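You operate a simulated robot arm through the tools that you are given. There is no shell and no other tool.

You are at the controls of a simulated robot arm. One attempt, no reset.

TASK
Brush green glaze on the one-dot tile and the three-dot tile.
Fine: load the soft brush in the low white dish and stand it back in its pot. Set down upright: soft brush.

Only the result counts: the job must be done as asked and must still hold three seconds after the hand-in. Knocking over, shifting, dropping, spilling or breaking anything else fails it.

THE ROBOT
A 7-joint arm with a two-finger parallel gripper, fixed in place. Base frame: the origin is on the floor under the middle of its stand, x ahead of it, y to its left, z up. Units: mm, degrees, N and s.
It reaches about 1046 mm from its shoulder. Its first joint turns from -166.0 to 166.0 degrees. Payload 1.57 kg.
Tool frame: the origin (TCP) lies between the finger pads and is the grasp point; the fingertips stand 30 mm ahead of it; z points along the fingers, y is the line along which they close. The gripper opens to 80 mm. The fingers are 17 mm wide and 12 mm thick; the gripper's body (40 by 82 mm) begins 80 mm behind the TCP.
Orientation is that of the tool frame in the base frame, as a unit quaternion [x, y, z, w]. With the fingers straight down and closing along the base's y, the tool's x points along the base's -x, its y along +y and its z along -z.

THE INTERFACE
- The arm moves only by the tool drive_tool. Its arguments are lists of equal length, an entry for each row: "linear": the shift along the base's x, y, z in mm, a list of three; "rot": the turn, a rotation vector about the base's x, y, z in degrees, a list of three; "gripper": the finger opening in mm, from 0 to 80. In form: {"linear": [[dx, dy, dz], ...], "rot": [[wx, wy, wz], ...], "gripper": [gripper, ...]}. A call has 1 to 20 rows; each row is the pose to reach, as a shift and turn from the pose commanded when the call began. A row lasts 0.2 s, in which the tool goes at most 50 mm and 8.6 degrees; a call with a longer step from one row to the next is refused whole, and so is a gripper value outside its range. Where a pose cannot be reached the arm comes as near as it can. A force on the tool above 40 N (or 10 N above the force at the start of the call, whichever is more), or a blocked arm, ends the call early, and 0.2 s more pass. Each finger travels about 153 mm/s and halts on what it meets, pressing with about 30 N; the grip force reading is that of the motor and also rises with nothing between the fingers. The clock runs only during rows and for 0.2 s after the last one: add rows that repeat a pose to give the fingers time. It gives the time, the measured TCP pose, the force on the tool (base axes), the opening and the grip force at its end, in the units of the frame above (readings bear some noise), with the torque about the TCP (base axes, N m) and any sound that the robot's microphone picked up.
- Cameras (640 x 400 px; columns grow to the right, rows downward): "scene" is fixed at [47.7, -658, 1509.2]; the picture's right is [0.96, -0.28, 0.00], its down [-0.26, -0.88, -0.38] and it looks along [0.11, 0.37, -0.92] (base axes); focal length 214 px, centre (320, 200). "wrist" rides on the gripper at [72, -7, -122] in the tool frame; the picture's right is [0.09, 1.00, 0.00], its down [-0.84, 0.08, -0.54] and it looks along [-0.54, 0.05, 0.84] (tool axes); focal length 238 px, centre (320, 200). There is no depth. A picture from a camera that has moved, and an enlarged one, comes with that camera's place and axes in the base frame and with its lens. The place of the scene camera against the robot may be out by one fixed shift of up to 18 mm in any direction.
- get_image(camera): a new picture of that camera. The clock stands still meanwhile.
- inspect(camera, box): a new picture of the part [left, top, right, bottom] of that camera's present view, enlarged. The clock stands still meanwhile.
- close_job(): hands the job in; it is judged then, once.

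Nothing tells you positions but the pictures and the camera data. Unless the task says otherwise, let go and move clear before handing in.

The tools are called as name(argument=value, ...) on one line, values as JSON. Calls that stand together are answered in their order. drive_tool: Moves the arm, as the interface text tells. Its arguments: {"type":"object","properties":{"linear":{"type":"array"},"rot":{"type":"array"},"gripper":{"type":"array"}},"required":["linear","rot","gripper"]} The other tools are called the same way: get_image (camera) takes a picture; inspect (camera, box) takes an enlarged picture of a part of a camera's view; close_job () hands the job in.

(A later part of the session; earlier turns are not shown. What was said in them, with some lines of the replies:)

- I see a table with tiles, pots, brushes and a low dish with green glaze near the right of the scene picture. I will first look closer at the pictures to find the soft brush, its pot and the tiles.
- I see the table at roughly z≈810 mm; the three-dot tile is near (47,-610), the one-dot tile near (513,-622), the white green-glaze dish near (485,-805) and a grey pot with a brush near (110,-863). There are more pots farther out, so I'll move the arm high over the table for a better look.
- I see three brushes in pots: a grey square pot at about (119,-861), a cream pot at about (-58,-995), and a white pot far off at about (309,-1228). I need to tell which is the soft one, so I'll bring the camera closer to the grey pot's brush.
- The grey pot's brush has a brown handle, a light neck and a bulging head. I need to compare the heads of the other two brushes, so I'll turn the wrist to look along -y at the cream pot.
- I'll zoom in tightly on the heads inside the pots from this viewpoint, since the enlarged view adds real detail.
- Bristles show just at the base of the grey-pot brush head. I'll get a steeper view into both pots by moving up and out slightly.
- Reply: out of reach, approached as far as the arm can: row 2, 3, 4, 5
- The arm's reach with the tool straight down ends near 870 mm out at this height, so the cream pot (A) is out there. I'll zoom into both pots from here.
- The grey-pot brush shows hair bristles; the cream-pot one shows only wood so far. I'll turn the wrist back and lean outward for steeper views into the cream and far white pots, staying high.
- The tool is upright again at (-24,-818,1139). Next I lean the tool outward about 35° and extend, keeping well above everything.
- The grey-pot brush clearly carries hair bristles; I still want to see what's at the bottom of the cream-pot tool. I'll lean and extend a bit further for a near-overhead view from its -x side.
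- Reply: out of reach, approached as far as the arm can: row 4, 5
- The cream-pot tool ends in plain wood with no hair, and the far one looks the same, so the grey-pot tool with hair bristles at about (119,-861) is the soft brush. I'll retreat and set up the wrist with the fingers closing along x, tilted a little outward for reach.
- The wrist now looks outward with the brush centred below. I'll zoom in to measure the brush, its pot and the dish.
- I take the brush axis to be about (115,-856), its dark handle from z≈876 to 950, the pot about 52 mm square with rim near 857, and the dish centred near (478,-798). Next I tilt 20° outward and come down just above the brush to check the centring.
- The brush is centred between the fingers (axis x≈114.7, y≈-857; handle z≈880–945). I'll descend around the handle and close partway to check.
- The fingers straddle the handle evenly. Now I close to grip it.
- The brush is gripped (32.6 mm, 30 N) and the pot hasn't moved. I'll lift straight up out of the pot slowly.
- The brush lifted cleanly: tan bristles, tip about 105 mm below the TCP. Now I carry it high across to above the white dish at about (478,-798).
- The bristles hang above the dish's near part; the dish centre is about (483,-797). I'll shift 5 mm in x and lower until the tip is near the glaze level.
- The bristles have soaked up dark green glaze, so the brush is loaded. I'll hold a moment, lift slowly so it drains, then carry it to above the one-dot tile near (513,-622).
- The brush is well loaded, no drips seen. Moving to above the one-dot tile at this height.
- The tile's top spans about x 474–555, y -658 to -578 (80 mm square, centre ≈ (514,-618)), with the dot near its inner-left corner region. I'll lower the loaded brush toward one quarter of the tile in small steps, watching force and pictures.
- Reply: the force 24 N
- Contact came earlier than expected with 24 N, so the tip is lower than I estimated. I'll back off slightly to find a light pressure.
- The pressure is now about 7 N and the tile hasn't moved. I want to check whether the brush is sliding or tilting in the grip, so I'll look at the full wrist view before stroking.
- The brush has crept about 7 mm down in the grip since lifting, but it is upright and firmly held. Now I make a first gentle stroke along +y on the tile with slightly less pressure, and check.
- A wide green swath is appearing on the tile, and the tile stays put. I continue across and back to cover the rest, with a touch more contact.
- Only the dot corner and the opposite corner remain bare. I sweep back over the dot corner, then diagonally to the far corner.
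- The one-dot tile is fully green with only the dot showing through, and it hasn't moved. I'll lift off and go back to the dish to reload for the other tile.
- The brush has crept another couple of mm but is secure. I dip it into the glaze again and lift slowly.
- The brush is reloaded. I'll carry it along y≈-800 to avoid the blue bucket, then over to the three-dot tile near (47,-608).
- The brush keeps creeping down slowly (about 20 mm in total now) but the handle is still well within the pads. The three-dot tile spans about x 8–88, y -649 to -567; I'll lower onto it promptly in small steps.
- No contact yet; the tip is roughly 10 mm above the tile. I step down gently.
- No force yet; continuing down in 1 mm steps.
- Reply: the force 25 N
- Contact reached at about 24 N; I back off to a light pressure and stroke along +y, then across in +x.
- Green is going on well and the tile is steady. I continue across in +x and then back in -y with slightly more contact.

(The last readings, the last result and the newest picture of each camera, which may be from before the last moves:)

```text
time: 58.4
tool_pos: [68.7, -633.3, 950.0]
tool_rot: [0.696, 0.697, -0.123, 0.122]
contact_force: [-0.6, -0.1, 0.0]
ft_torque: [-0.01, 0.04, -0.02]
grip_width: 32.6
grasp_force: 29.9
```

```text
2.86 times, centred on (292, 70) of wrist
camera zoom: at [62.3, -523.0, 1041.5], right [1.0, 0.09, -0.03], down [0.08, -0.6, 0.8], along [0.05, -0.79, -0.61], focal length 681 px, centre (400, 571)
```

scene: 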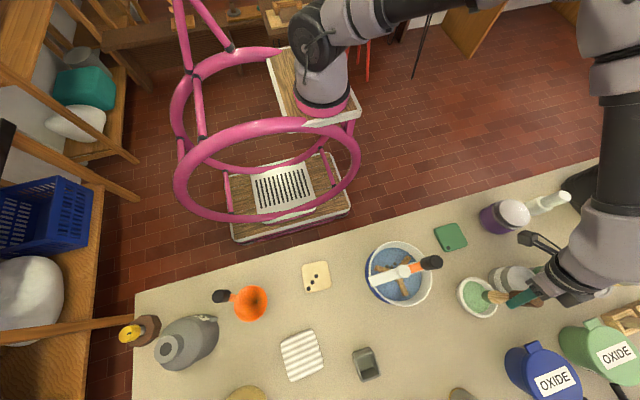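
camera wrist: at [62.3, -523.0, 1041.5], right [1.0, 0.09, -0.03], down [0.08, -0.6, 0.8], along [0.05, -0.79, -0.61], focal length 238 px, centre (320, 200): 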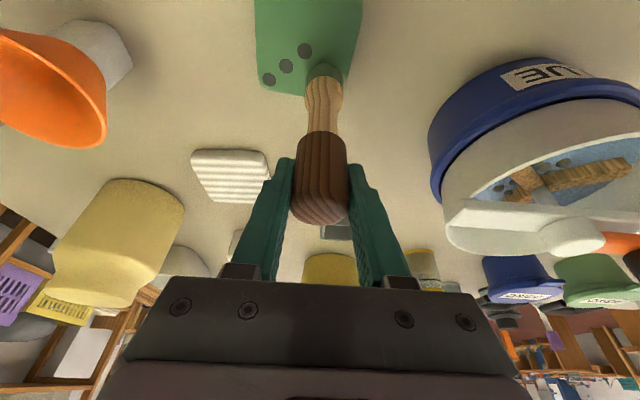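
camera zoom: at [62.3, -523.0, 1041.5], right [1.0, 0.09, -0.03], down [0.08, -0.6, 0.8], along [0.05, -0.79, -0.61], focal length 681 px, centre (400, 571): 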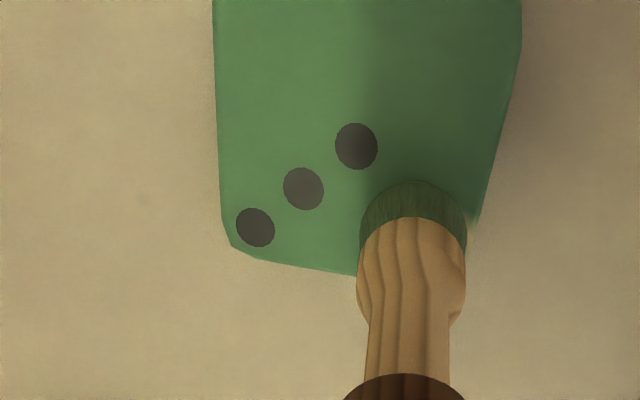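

The tile looks covered. I lift slightly to check the part under the brush.

drive_tool(linear=[[0, 0, 10], [0, -8, 35]], rot=[[0, 0, 0], [0, 0, 0]], gripper=[10, 10])

inspect(camera="wrist", box=[180, 0, 436, 160])

inspect(camera="scene", box=[276, 250, 356, 300])

```text
time: 59.0
tool_pos: [69.9, -641.1, 985.4]
tool_rot: [0.696, 0.697, -0.122, 0.122]
contact_force: [0.9, -1.3, -0.4]
ft_torque: [0.01, -0.03, -0.01]
grip_width: 32.8
grasp_force: 29.9
```

```text
2.50 times, centred on (308, 80) of wrist
camera zoom: at [62.4, -530.8, 1076.6], right [1.0, 0.09, -0.03], down [0.08, -0.6, 0.79], along [0.05, -0.79, -0.61], focal length 596 px, centre (350, 500)
```

zoom: 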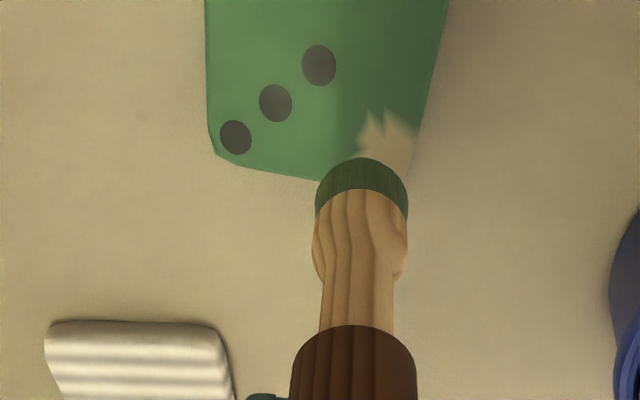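

```text
8.00 times, centred on (316, 275) of scene
camera zoom: at [47.7, -658.0, 1509.2], right [0.96, -0.28, 0.0], down [-0.26, -0.88, -0.38], along [0.11, 0.37, -0.92], focal length 1716 px, centre (352, -400)
```

zoom: 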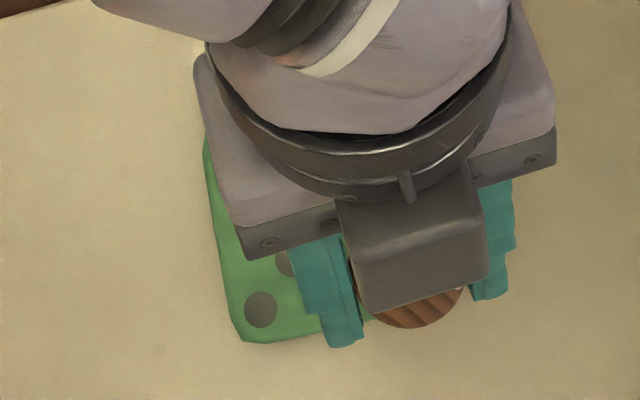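

The (+x,-y) corner stayed bare because contact was lost there. I go back for a short stroke into that corner with a bit more pressure.

drive_tool(linear=[[-6, 15, -20], [-9, 22, -33], [-9, 22, -35.5], [-6, 18, -36], [-3, 14, -36], [-1, 10, -36.2], [0.5, 6.5, -36.4]], rot=[[0, 0, 0], [0, 0, 0], [0, 0, 0], [0, 0, 0], [0, 0, 0], [0, 0, 0], [0, 0, 0]], gripper=[10, 10, 10, 10, 10, 10, 10])

inspect(camera="wrist", box=[212, 20, 436, 160])

```text
time: 60.6
tool_pos: [68.3, -633.8, 947.5]
tool_rot: [0.696, 0.696, -0.123, 0.124]
contact_force: [-5.1, 1.5, 20.0]
ft_torque: [0.31, 0.74, 0.0]
grip_width: 33.1
grasp_force: 30.3
```

```text
2.86 times, centred on (324, 90) of wrist
camera zoom: at [61.7, -523.2, 1038.5], right [1.0, 0.09, -0.03], down [0.08, -0.6, 0.8], along [0.05, -0.8, -0.6], focal length 681 px, centre (309, 514)
```

zoom: 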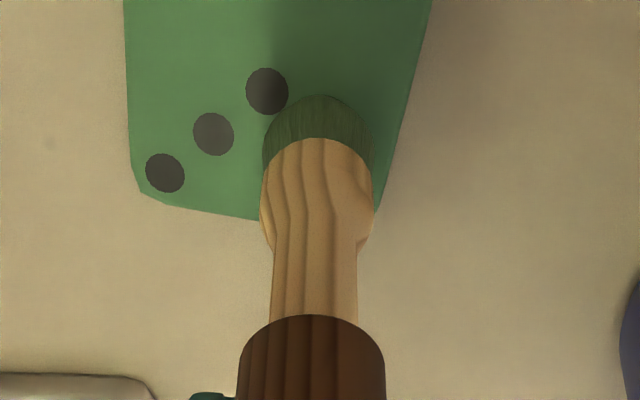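

The corner stroke pressed harder and the brush pivoted about 4° in the grip (tip toward +y); I can correct that by tilting the tool. First I lift off and check the corner.

drive_tool(linear=[[0, 0, 3], [0, 0, 15], [0, -8, 40]], rot=[[0, 0, 0], [0, 0, 0], [0, 0, 0]], gripper=[10, 10, 10])

inspect(camera="wrist", box=[180, 0, 436, 160])

get_image(camera="wrist")

```text
time: 61.4
tool_pos: [67.8, -640.8, 987.5]
tool_rot: [0.696, 0.697, -0.122, 0.123]
contact_force: [0.0, 0.1, -1.5]
ft_torque: [0.01, -0.01, -0.01]
grip_width: 32.6
grasp_force: 29.9
```

```text
2.50 times, centred on (308, 80) of wrist
camera zoom: at [61.8, -531.7, 1078.5], right [1.0, 0.09, -0.03], down [0.08, -0.6, 0.79], along [0.05, -0.79, -0.61], focal length 596 px, centre (350, 500)
```

zoom: 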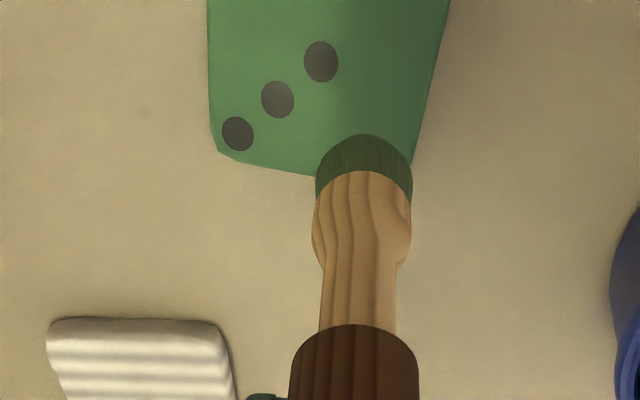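

```text
taken
camera wrist: at [61.8, -531.7, 1078.5], right [1.0, 0.09, -0.03], down [0.08, -0.6, 0.79], along [0.05, -0.79, -0.61], focal length 238 px, centre (320, 200)
```

wrist: 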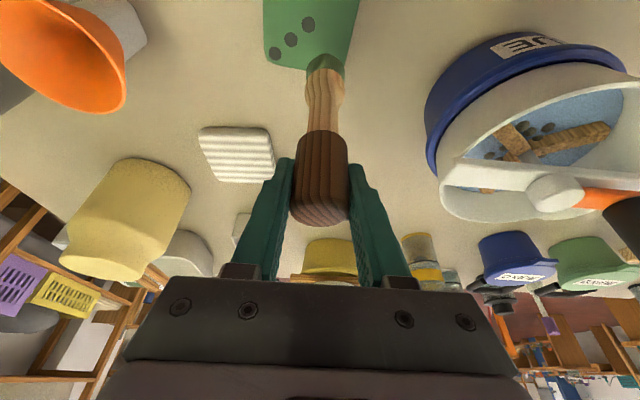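

Both tiles now look fully green. I correct the brush tilt by leaning the tool 4.3° more and carry the brush back above its grey pot.

drive_tool(linear=[[0, 0, 12], [5, -20, 26], [12, -55, 26], [20, -95, 26], [29, -135, 26], [37, -175, 26], [44, -205, 26], [46.5, -216.5, 26], [46.5, -216.5, 26]], rot=[[-2, 0, 0], [-4.3, 0, 0], [-4.3, 0, 0], [-4.3, 0, 0], [-4.3, 0, 0], [-4.3, 0, 0], [-4.3, 0, 0], [-4.3, 0, 0], [-4.3, 0, 0]], gripper=[10, 10, 10, 10, 10, 10, 10, 10, 10])

get_image(camera="wrist")

inspect(camera="wrist", box=[216, 0, 424, 130])

get_image(camera="scene")

```text
time: 63.4
tool_pos: [114.5, -858.2, 1014.7]
tool_rot: [0.692, 0.691, -0.149, 0.148]
contact_force: [0.2, 0.6, -0.7]
ft_torque: [-0.01, -0.01, -0.01]
grip_width: 32.6
grasp_force: 31.1
```

```text
taken
camera wrist: at [108.7, -740.5, 1097.2], right [1.0, 0.08, -0.04], down [0.08, -0.54, 0.84], along [0.05, -0.84, -0.54], focal length 238 px, centre (320, 200)
```

wrist: 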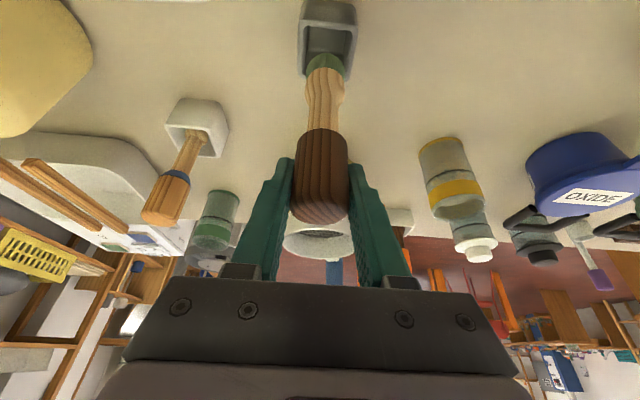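

```text
3.08 times, centred on (320, 65) of wrist
camera zoom: at [108.7, -740.5, 1097.2], right [1.0, 0.08, -0.04], down [0.08, -0.54, 0.84], along [0.05, -0.84, -0.54], focal length 733 px, centre (320, 615)
```

zoom: 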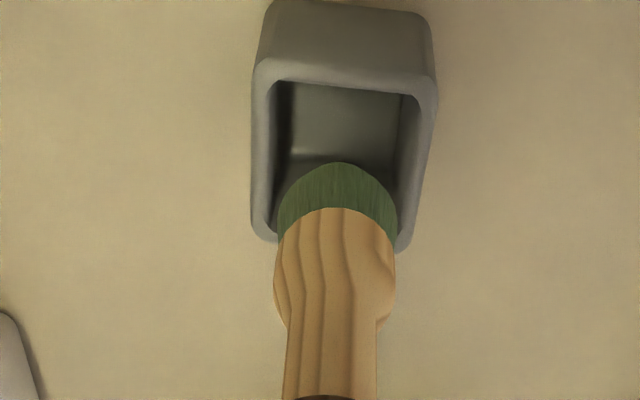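

```text
taken
```

scene: 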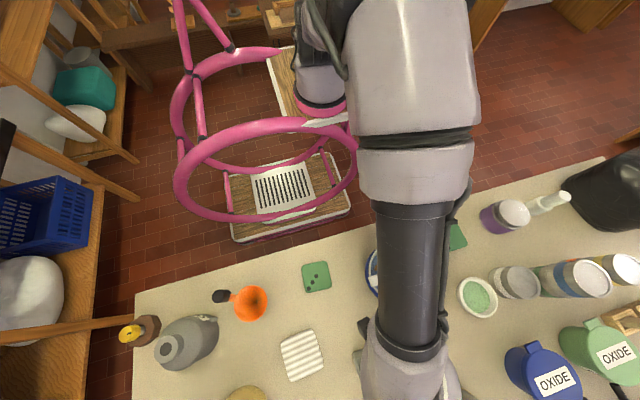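

Both tiles show green. The bristles hang over the pot about 1.5 mm off-centre, so I shift slightly and lower to just above the rim for a check.

drive_tool(linear=[[-1.5, 1.5, -10], [-1.5, 1.5, -22]], rot=[[0, 0, 0], [0, 0, 0]], gripper=[10, 10])

inspect(camera="wrist", box=[216, 0, 424, 130])

inspect(camera="scene", box=[276, 250, 356, 300])

```text
time: 64.0
tool_pos: [113.8, -856.6, 993.8]
tool_rot: [0.691, 0.691, -0.149, 0.149]
contact_force: [-0.5, 0.3, -1.2]
ft_torque: [-0.03, -0.01, -0.02]
grip_width: 32.7
grasp_force: 29.6
```

```text
3.08 times, centred on (320, 65) of wrist
camera zoom: at [107.2, -738.8, 1075.6], right [1.0, 0.08, -0.04], down [0.08, -0.54, 0.84], along [0.05, -0.84, -0.54], focal length 733 px, centre (320, 615)
```

zoom: 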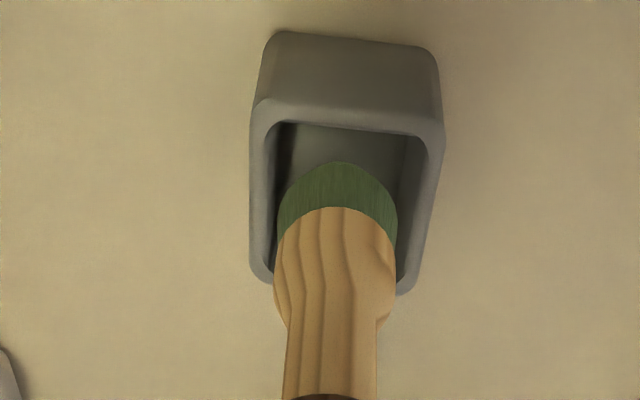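

```text
8.00 times, centred on (316, 275) of scene
camera zoom: at [47.7, -658.0, 1509.2], right [0.96, -0.28, 0.0], down [-0.26, -0.88, -0.38], along [0.11, 0.37, -0.92], focal length 1716 px, centre (352, -400)
```

zoom: 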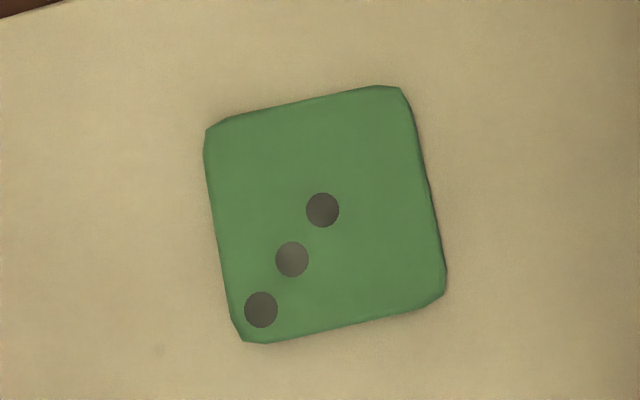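

The three-dot tile is completely green, and the bristles are centred over the pot opening. I keep lowering into the pot slowly.

drive_tool(linear=[[0, 0.8, -6], [0, 0.8, -12], [0, 0.8, -19], [0, 0.8, -26]], rot=[[0, 0, 0], [0, 0, 0], [0, 0, 0], [0, 0, 0]], gripper=[10, 10, 10, 10])

inspect(camera="wrist", box=[216, 0, 424, 130])

```text
time: 65.0
tool_pos: [114.6, -854.6, 967.1]
tool_rot: [0.691, 0.691, -0.15, 0.149]
contact_force: [1.3, -5.8, 1.3]
ft_torque: [-0.71, -0.19, 0.05]
grip_width: 32.8
grasp_force: 29.8
```

```text
3.08 times, centred on (320, 65) of wrist
camera zoom: at [107.7, -738.5, 1048.4], right [1.0, 0.08, -0.04], down [0.08, -0.54, 0.84], along [0.05, -0.84, -0.54], focal length 733 px, centre (320, 615)
```

zoom: 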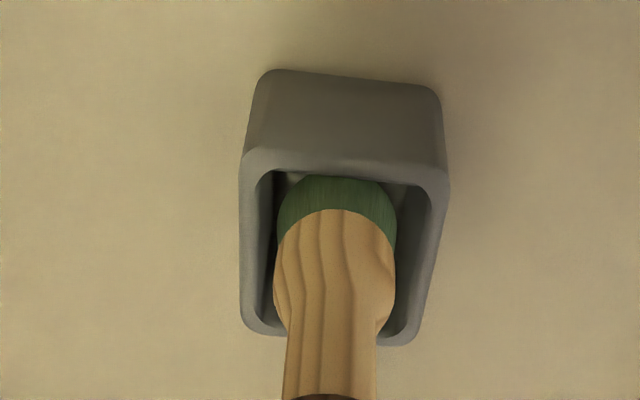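

The tip is touching the pot's +y wall (about 6 N sideways); the pot hasn't moved. I shift back 4.5 mm in -y to free it.

drive_tool(linear=[[0, -2.2, 1], [0, -4.5, 1], [0, -4.5, 1]], rot=[[0, 0, 0], [0, 0, 0], [0, 0, 0]], gripper=[10, 10, 10])

inspect(camera="wrist", box=[216, 0, 424, 130])

```text
time: 65.8
tool_pos: [113.7, -861.0, 969.2]
tool_rot: [0.692, 0.691, -0.148, 0.148]
contact_force: [0.0, -0.2, 0.0]
ft_torque: [-0.01, 0.03, -0.01]
grip_width: 32.9
grasp_force: 30.1
```

```text
3.08 times, centred on (320, 65) of wrist
camera zoom: at [107.3, -744.0, 1050.1], right [1.0, 0.08, -0.04], down [0.08, -0.54, 0.84], along [0.05, -0.84, -0.54], focal length 733 px, centre (320, 615)
```

zoom: 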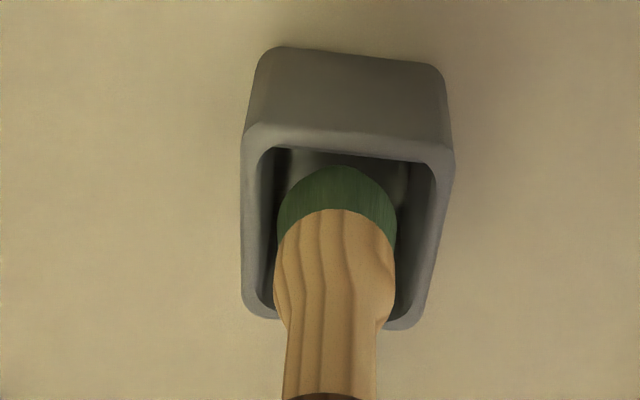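

inspect(camera="wrist", box=[280, 35, 376, 110])

```text
5.33 times, centred on (328, 72) of wrist
camera zoom: at [107.3, -744.0, 1050.1], right [1.0, 0.08, -0.04], down [0.08, -0.54, 0.84], along [0.05, -0.84, -0.54], focal length 1271 px, centre (277, 880)
```

zoom: 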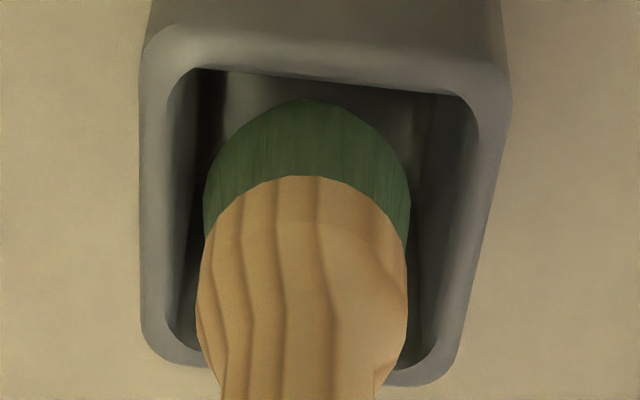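

The bristles are nicely inside the opening now. I continue down slowly toward the floor of the pot.

drive_tool(linear=[[1, 0, -6], [1, 0, -12], [1, 0, -18], [1, 0, -22]], rot=[[0, 0, 0], [0, 0, 0], [0, 0, 0], [0, 0, 0]], gripper=[10, 10, 10, 10])

inspect(camera="wrist", box=[232, 30, 424, 150])

```text
time: 66.8
tool_pos: [114.9, -861.3, 944.5]
tool_rot: [0.691, 0.691, -0.149, 0.149]
contact_force: [0.1, 0.7, -0.3]
ft_torque: [0.0, 0.03, -0.02]
grip_width: 32.6
grasp_force: 30.0
```

```text
3.33 times, centred on (328, 90) of wrist
camera zoom: at [108.3, -744.9, 1027.2], right [1.0, 0.08, -0.04], down [0.08, -0.54, 0.84], along [0.05, -0.84, -0.54], focal length 794 px, centre (293, 567)
```

zoom: 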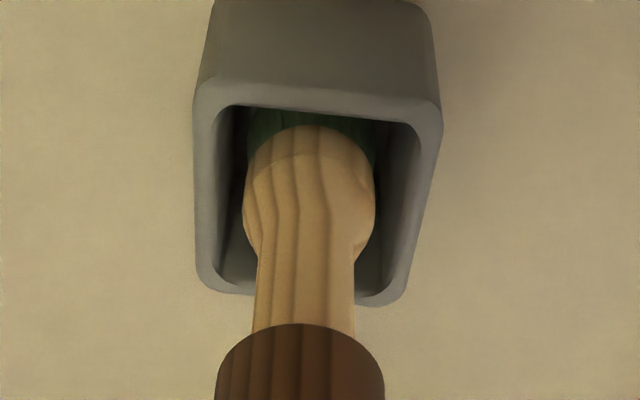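

No contact forces; the brush is well inside. I step down the last few mm watching for floor contact.

drive_tool(linear=[[0, 0, -2], [0, 0, -4]], rot=[[0, 0, 0], [0, 0, 0]], gripper=[10, 10])

drive_tool(linear=[[0, 0, -1], [0, 0, -2]], rot=[[0, 0, 0], [0, 0, 0]], gripper=[10, 10])

```text
time: 67.4
tool_pos: [113.4, -861.0, 942.2]
tool_rot: [0.691, 0.691, -0.149, 0.149]
contact_force: [0.4, 0.2, -0.3]
ft_torque: [0.04, -0.01, 0.0]
grip_width: 32.8
grasp_force: 30.1
```

```text
time: 68.0
tool_pos: [114.3, -861.5, 939.6]
tool_rot: [0.691, 0.691, -0.15, 0.149]
contact_force: [0.2, 0.0, -0.5]
ft_torque: [-0.02, 0.02, 0.01]
grip_width: 32.7
grasp_force: 30.1
```

drive_tool(linear=[[0, 0, -1], [0, 0, -2]], rot=[[0, 0, 0], [0, 0, 0]], gripper=[10, 10])

inspect(camera="wrist", box=[200, 50, 440, 200])

```text
time: 68.6
tool_pos: [114.0, -862.5, 937.7]
tool_rot: [0.691, 0.691, -0.149, 0.149]
contact_force: [-0.5, 0.2, -0.7]
ft_torque: [0.03, 0.02, -0.02]
grip_width: 32.5
grasp_force: 29.9
```

```text
2.67 times, centred on (320, 125) of wrist
camera zoom: at [107.7, -744.6, 1019.7], right [1.0, 0.08, -0.04], down [0.08, -0.54, 0.84], along [0.05, -0.84, -0.54], focal length 636 px, centre (320, 400)
```

zoom: 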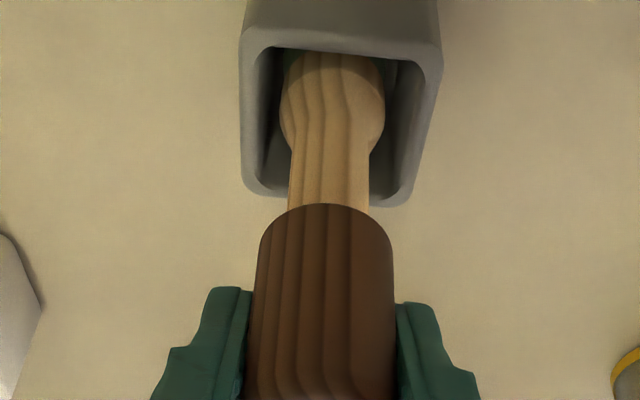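

drive_tool(linear=[[0, 0, -1], [0, 0, -2]], rot=[[0, 0, 0], [0, 0, 0]], gripper=[10, 10])

drive_tool(linear=[[0, 0, -1], [0, 0, -1.5]], rot=[[0, 0, 0], [0, 0, 0]], gripper=[10, 10])

```text
time: 69.2
tool_pos: [116.0, -861.0, 934.8]
tool_rot: [0.691, 0.691, -0.149, 0.148]
contact_force: [-0.4, 1.0, 3.0]
ft_torque: [0.04, 0.06, 0.01]
grip_width: 32.8
grasp_force: 29.9
```

```text
time: 69.8
tool_pos: [114.0, -861.8, 936.1]
tool_rot: [0.691, 0.691, -0.149, 0.149]
contact_force: [2.7, -0.3, 13.7]
ft_torque: [-0.09, -0.28, 0.03]
grip_width: 32.6
grasp_force: 29.5
```

The bristles rest on the pot floor. I relieve the pressure and open the fingers gradually.

drive_tool(linear=[[0, 0, 0.8], [0, 0, 1.3], [0, 0, 1.3], [0, 0, 1.3], [0, 0, 1.3], [0, 0, 1.3], [0, 0, 1.3]], rot=[[0, 0, 0], [0, 0, 0], [0, 0, 0], [0, 0, 0], [0, 0, 0], [0, 0, 0], [0, 0, 0]], gripper=[10, 20, 31, 33, 35, 38, 42])

inspect(camera="wrist", box=[200, 50, 440, 200])

```text
time: 71.4
tool_pos: [114.7, -860.9, 935.7]
tool_rot: [0.691, 0.691, -0.149, 0.148]
contact_force: [0.6, -0.2, -0.7]
ft_torque: [-0.02, -0.02, 0.0]
grip_width: 41.9
grasp_force: 0.0
```

```text
2.67 times, centred on (320, 125) of wrist
camera zoom: at [108.1, -744.4, 1017.4], right [1.0, 0.08, -0.04], down [0.08, -0.54, 0.84], along [0.05, -0.84, -0.54], focal length 636 px, centre (320, 400)
```

zoom: 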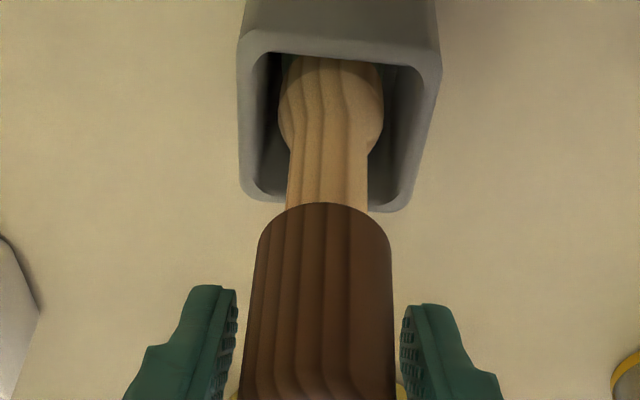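

The brush stands freely in the pot. I open fully and rise straight up.

drive_tool(linear=[[0, 0, 0], [0, 0, 0], [0, 0, 5], [0, 0, 20], [0, 0, 45], [0, 0, 75], [0, 0, 100], [0, 20, 120], [0, 45, 140]], rot=[[0, 0, 0], [0, 0, 0], [0, 0, 0], [0, 0, 0], [0, 0, 0], [0, 0, 0], [0, 0, 0], [0, 0, 0], [0, 0, 0]], gripper=[60, 80, 80, 80, 80, 80, 80, 80, 80])

get_image(camera="wrist")

inspect(camera="wrist", box=[216, 0, 424, 130])

```text
time: 73.4
tool_pos: [113.0, -817.0, 1076.1]
tool_rot: [0.691, 0.692, -0.148, 0.149]
contact_force: [-0.5, -0.1, -0.5]
ft_torque: [-0.02, 0.01, -0.02]
grip_width: 80.1
grasp_force: 0.1
```

```text
taken
camera wrist: at [106.9, -700.4, 1158.0], right [1.0, 0.08, -0.04], down [0.08, -0.54, 0.84], along [0.05, -0.84, -0.54], focal length 238 px, centre (320, 200)
```

wrist: 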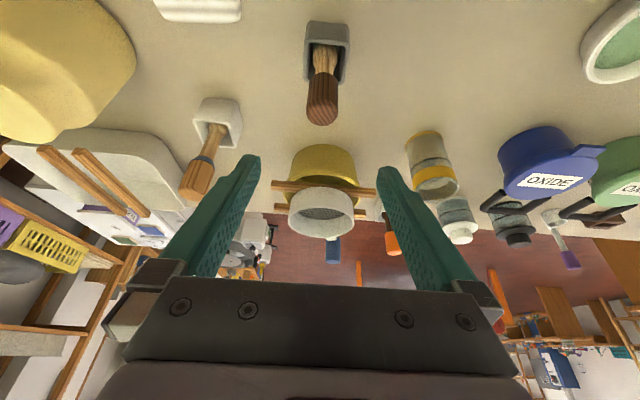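

```text
3.08 times, centred on (320, 65) of wrist
camera zoom: at [106.9, -700.4, 1158.0], right [1.0, 0.08, -0.04], down [0.08, -0.54, 0.84], along [0.05, -0.84, -0.54], focal length 733 px, centre (320, 615)
```

zoom: 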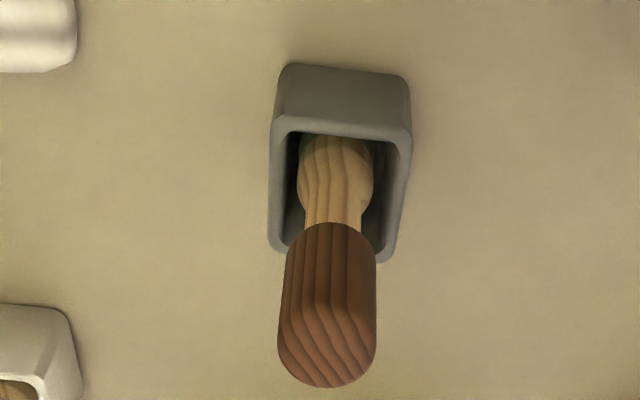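

The brush stands upright in its pot. I move the arm back toward its start area so I can check the whole scene.

drive_tool(linear=[[-5, 30, 20], [-12, 65, 45], [-20, 100, 70], [-30, 140, 95], [-40, 175, 115], [-55, 210, 135], [-70, 245, 150], [-85, 280, 160], [-100, 315, 160], [-104, 335, 160]], rot=[[0, 0, 0], [0, 0, 0], [4, 0, 0], [8, 0, 0], [12, 0, 0], [16, 0, 0], [20, 0, 0], [24.3, 0, 0], [24.3, 0, 0], [24.3, 0, 0]], gripper=[80, 80, 80, 80, 80, 80, 80, 80, 80, 80])

get_image(camera="scene")

inspect(camera="scene", box=[280, 250, 520, 400])

inspect(camera="scene", box=[400, 180, 640, 330])

```text
time: 75.6
tool_pos: [11.8, -481.0, 1237.3]
tool_rot: [0.707, 0.707, 0.001, -0.001]
contact_force: [0.4, -0.4, -1.0]
ft_torque: [0.02, -0.02, 0.04]
grip_width: 80.1
grasp_force: 0.0
```

```text
taken
```

scene: 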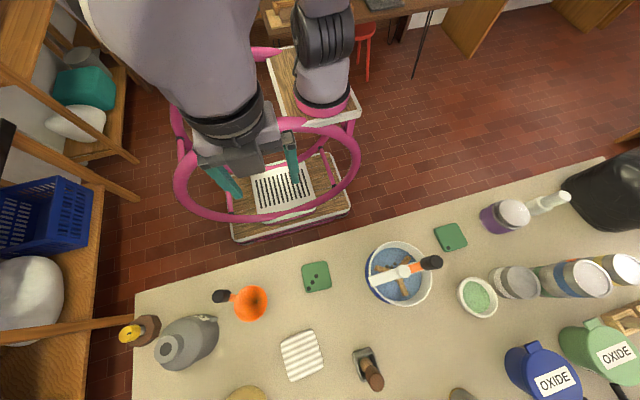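

```text
2.67 times, centred on (400, 325) of scene
camera zoom: at [47.7, -658.0, 1509.2], right [0.96, -0.28, 0.0], down [-0.26, -0.88, -0.38], along [0.11, 0.37, -0.92], focal length 572 px, centre (107, -133)
```

zoom: 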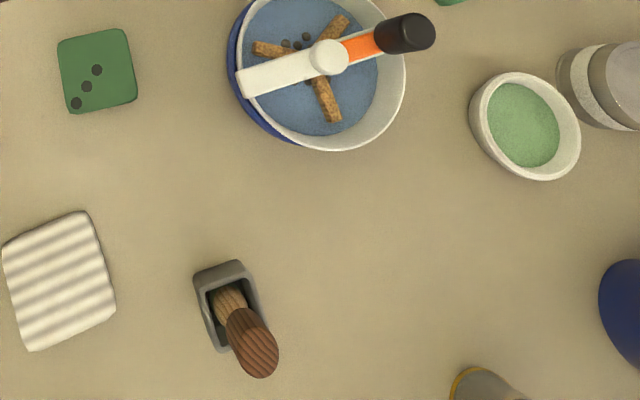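

```text
2.67 times, centred on (520, 255) of scene
camera zoom: at [47.7, -658.0, 1509.2], right [0.96, -0.28, 0.0], down [-0.26, -0.88, -0.38], along [0.11, 0.37, -0.92], focal length 572 px, centre (-213, 53)
```

zoom: 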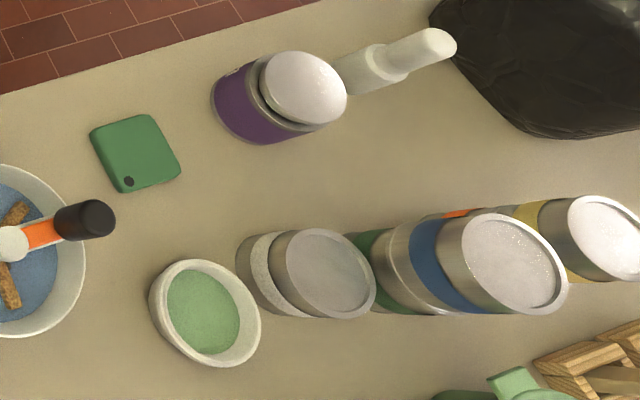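

Both dotted tiles are fully green and where they were, the brush is upright in its grey pot, nothing else appears moved or spilled, and the arm is clear. I hand the job in.

close_job()

```text
The job is handed in.
```

The job is handed in. The one-dot and three-dot tiles are both covered edge to edge in green glaze, and the brush is standing upright in its grey pot with the arm clear.

- **Which brush:** I used the one in the grey pot. Nothing marked it as the soft one. I chose it because it was the only one of the three that showed hair bristles. The tools in the cream pot and the far white pot showed only wood from every angle I could get, but I couldn't see all the way into those pots.
- **Loading:** I dipped the brush in the low white dish before each tile.
- **Pressure on the tiles:** The brush touched down harder than I wanted on both, at about 20–24 N. In the pictures afterwards neither tile had moved.
- **Return to the pot:** The brush slipped down and tilted slightly in the grip while I worked. I corrected the tilt before lowering it. It pressed the pot wall at about 6 N on the way in, and the pot stayed where it was.
- **Final check:** In the last pictures I saw no drips, spills or moved objects.
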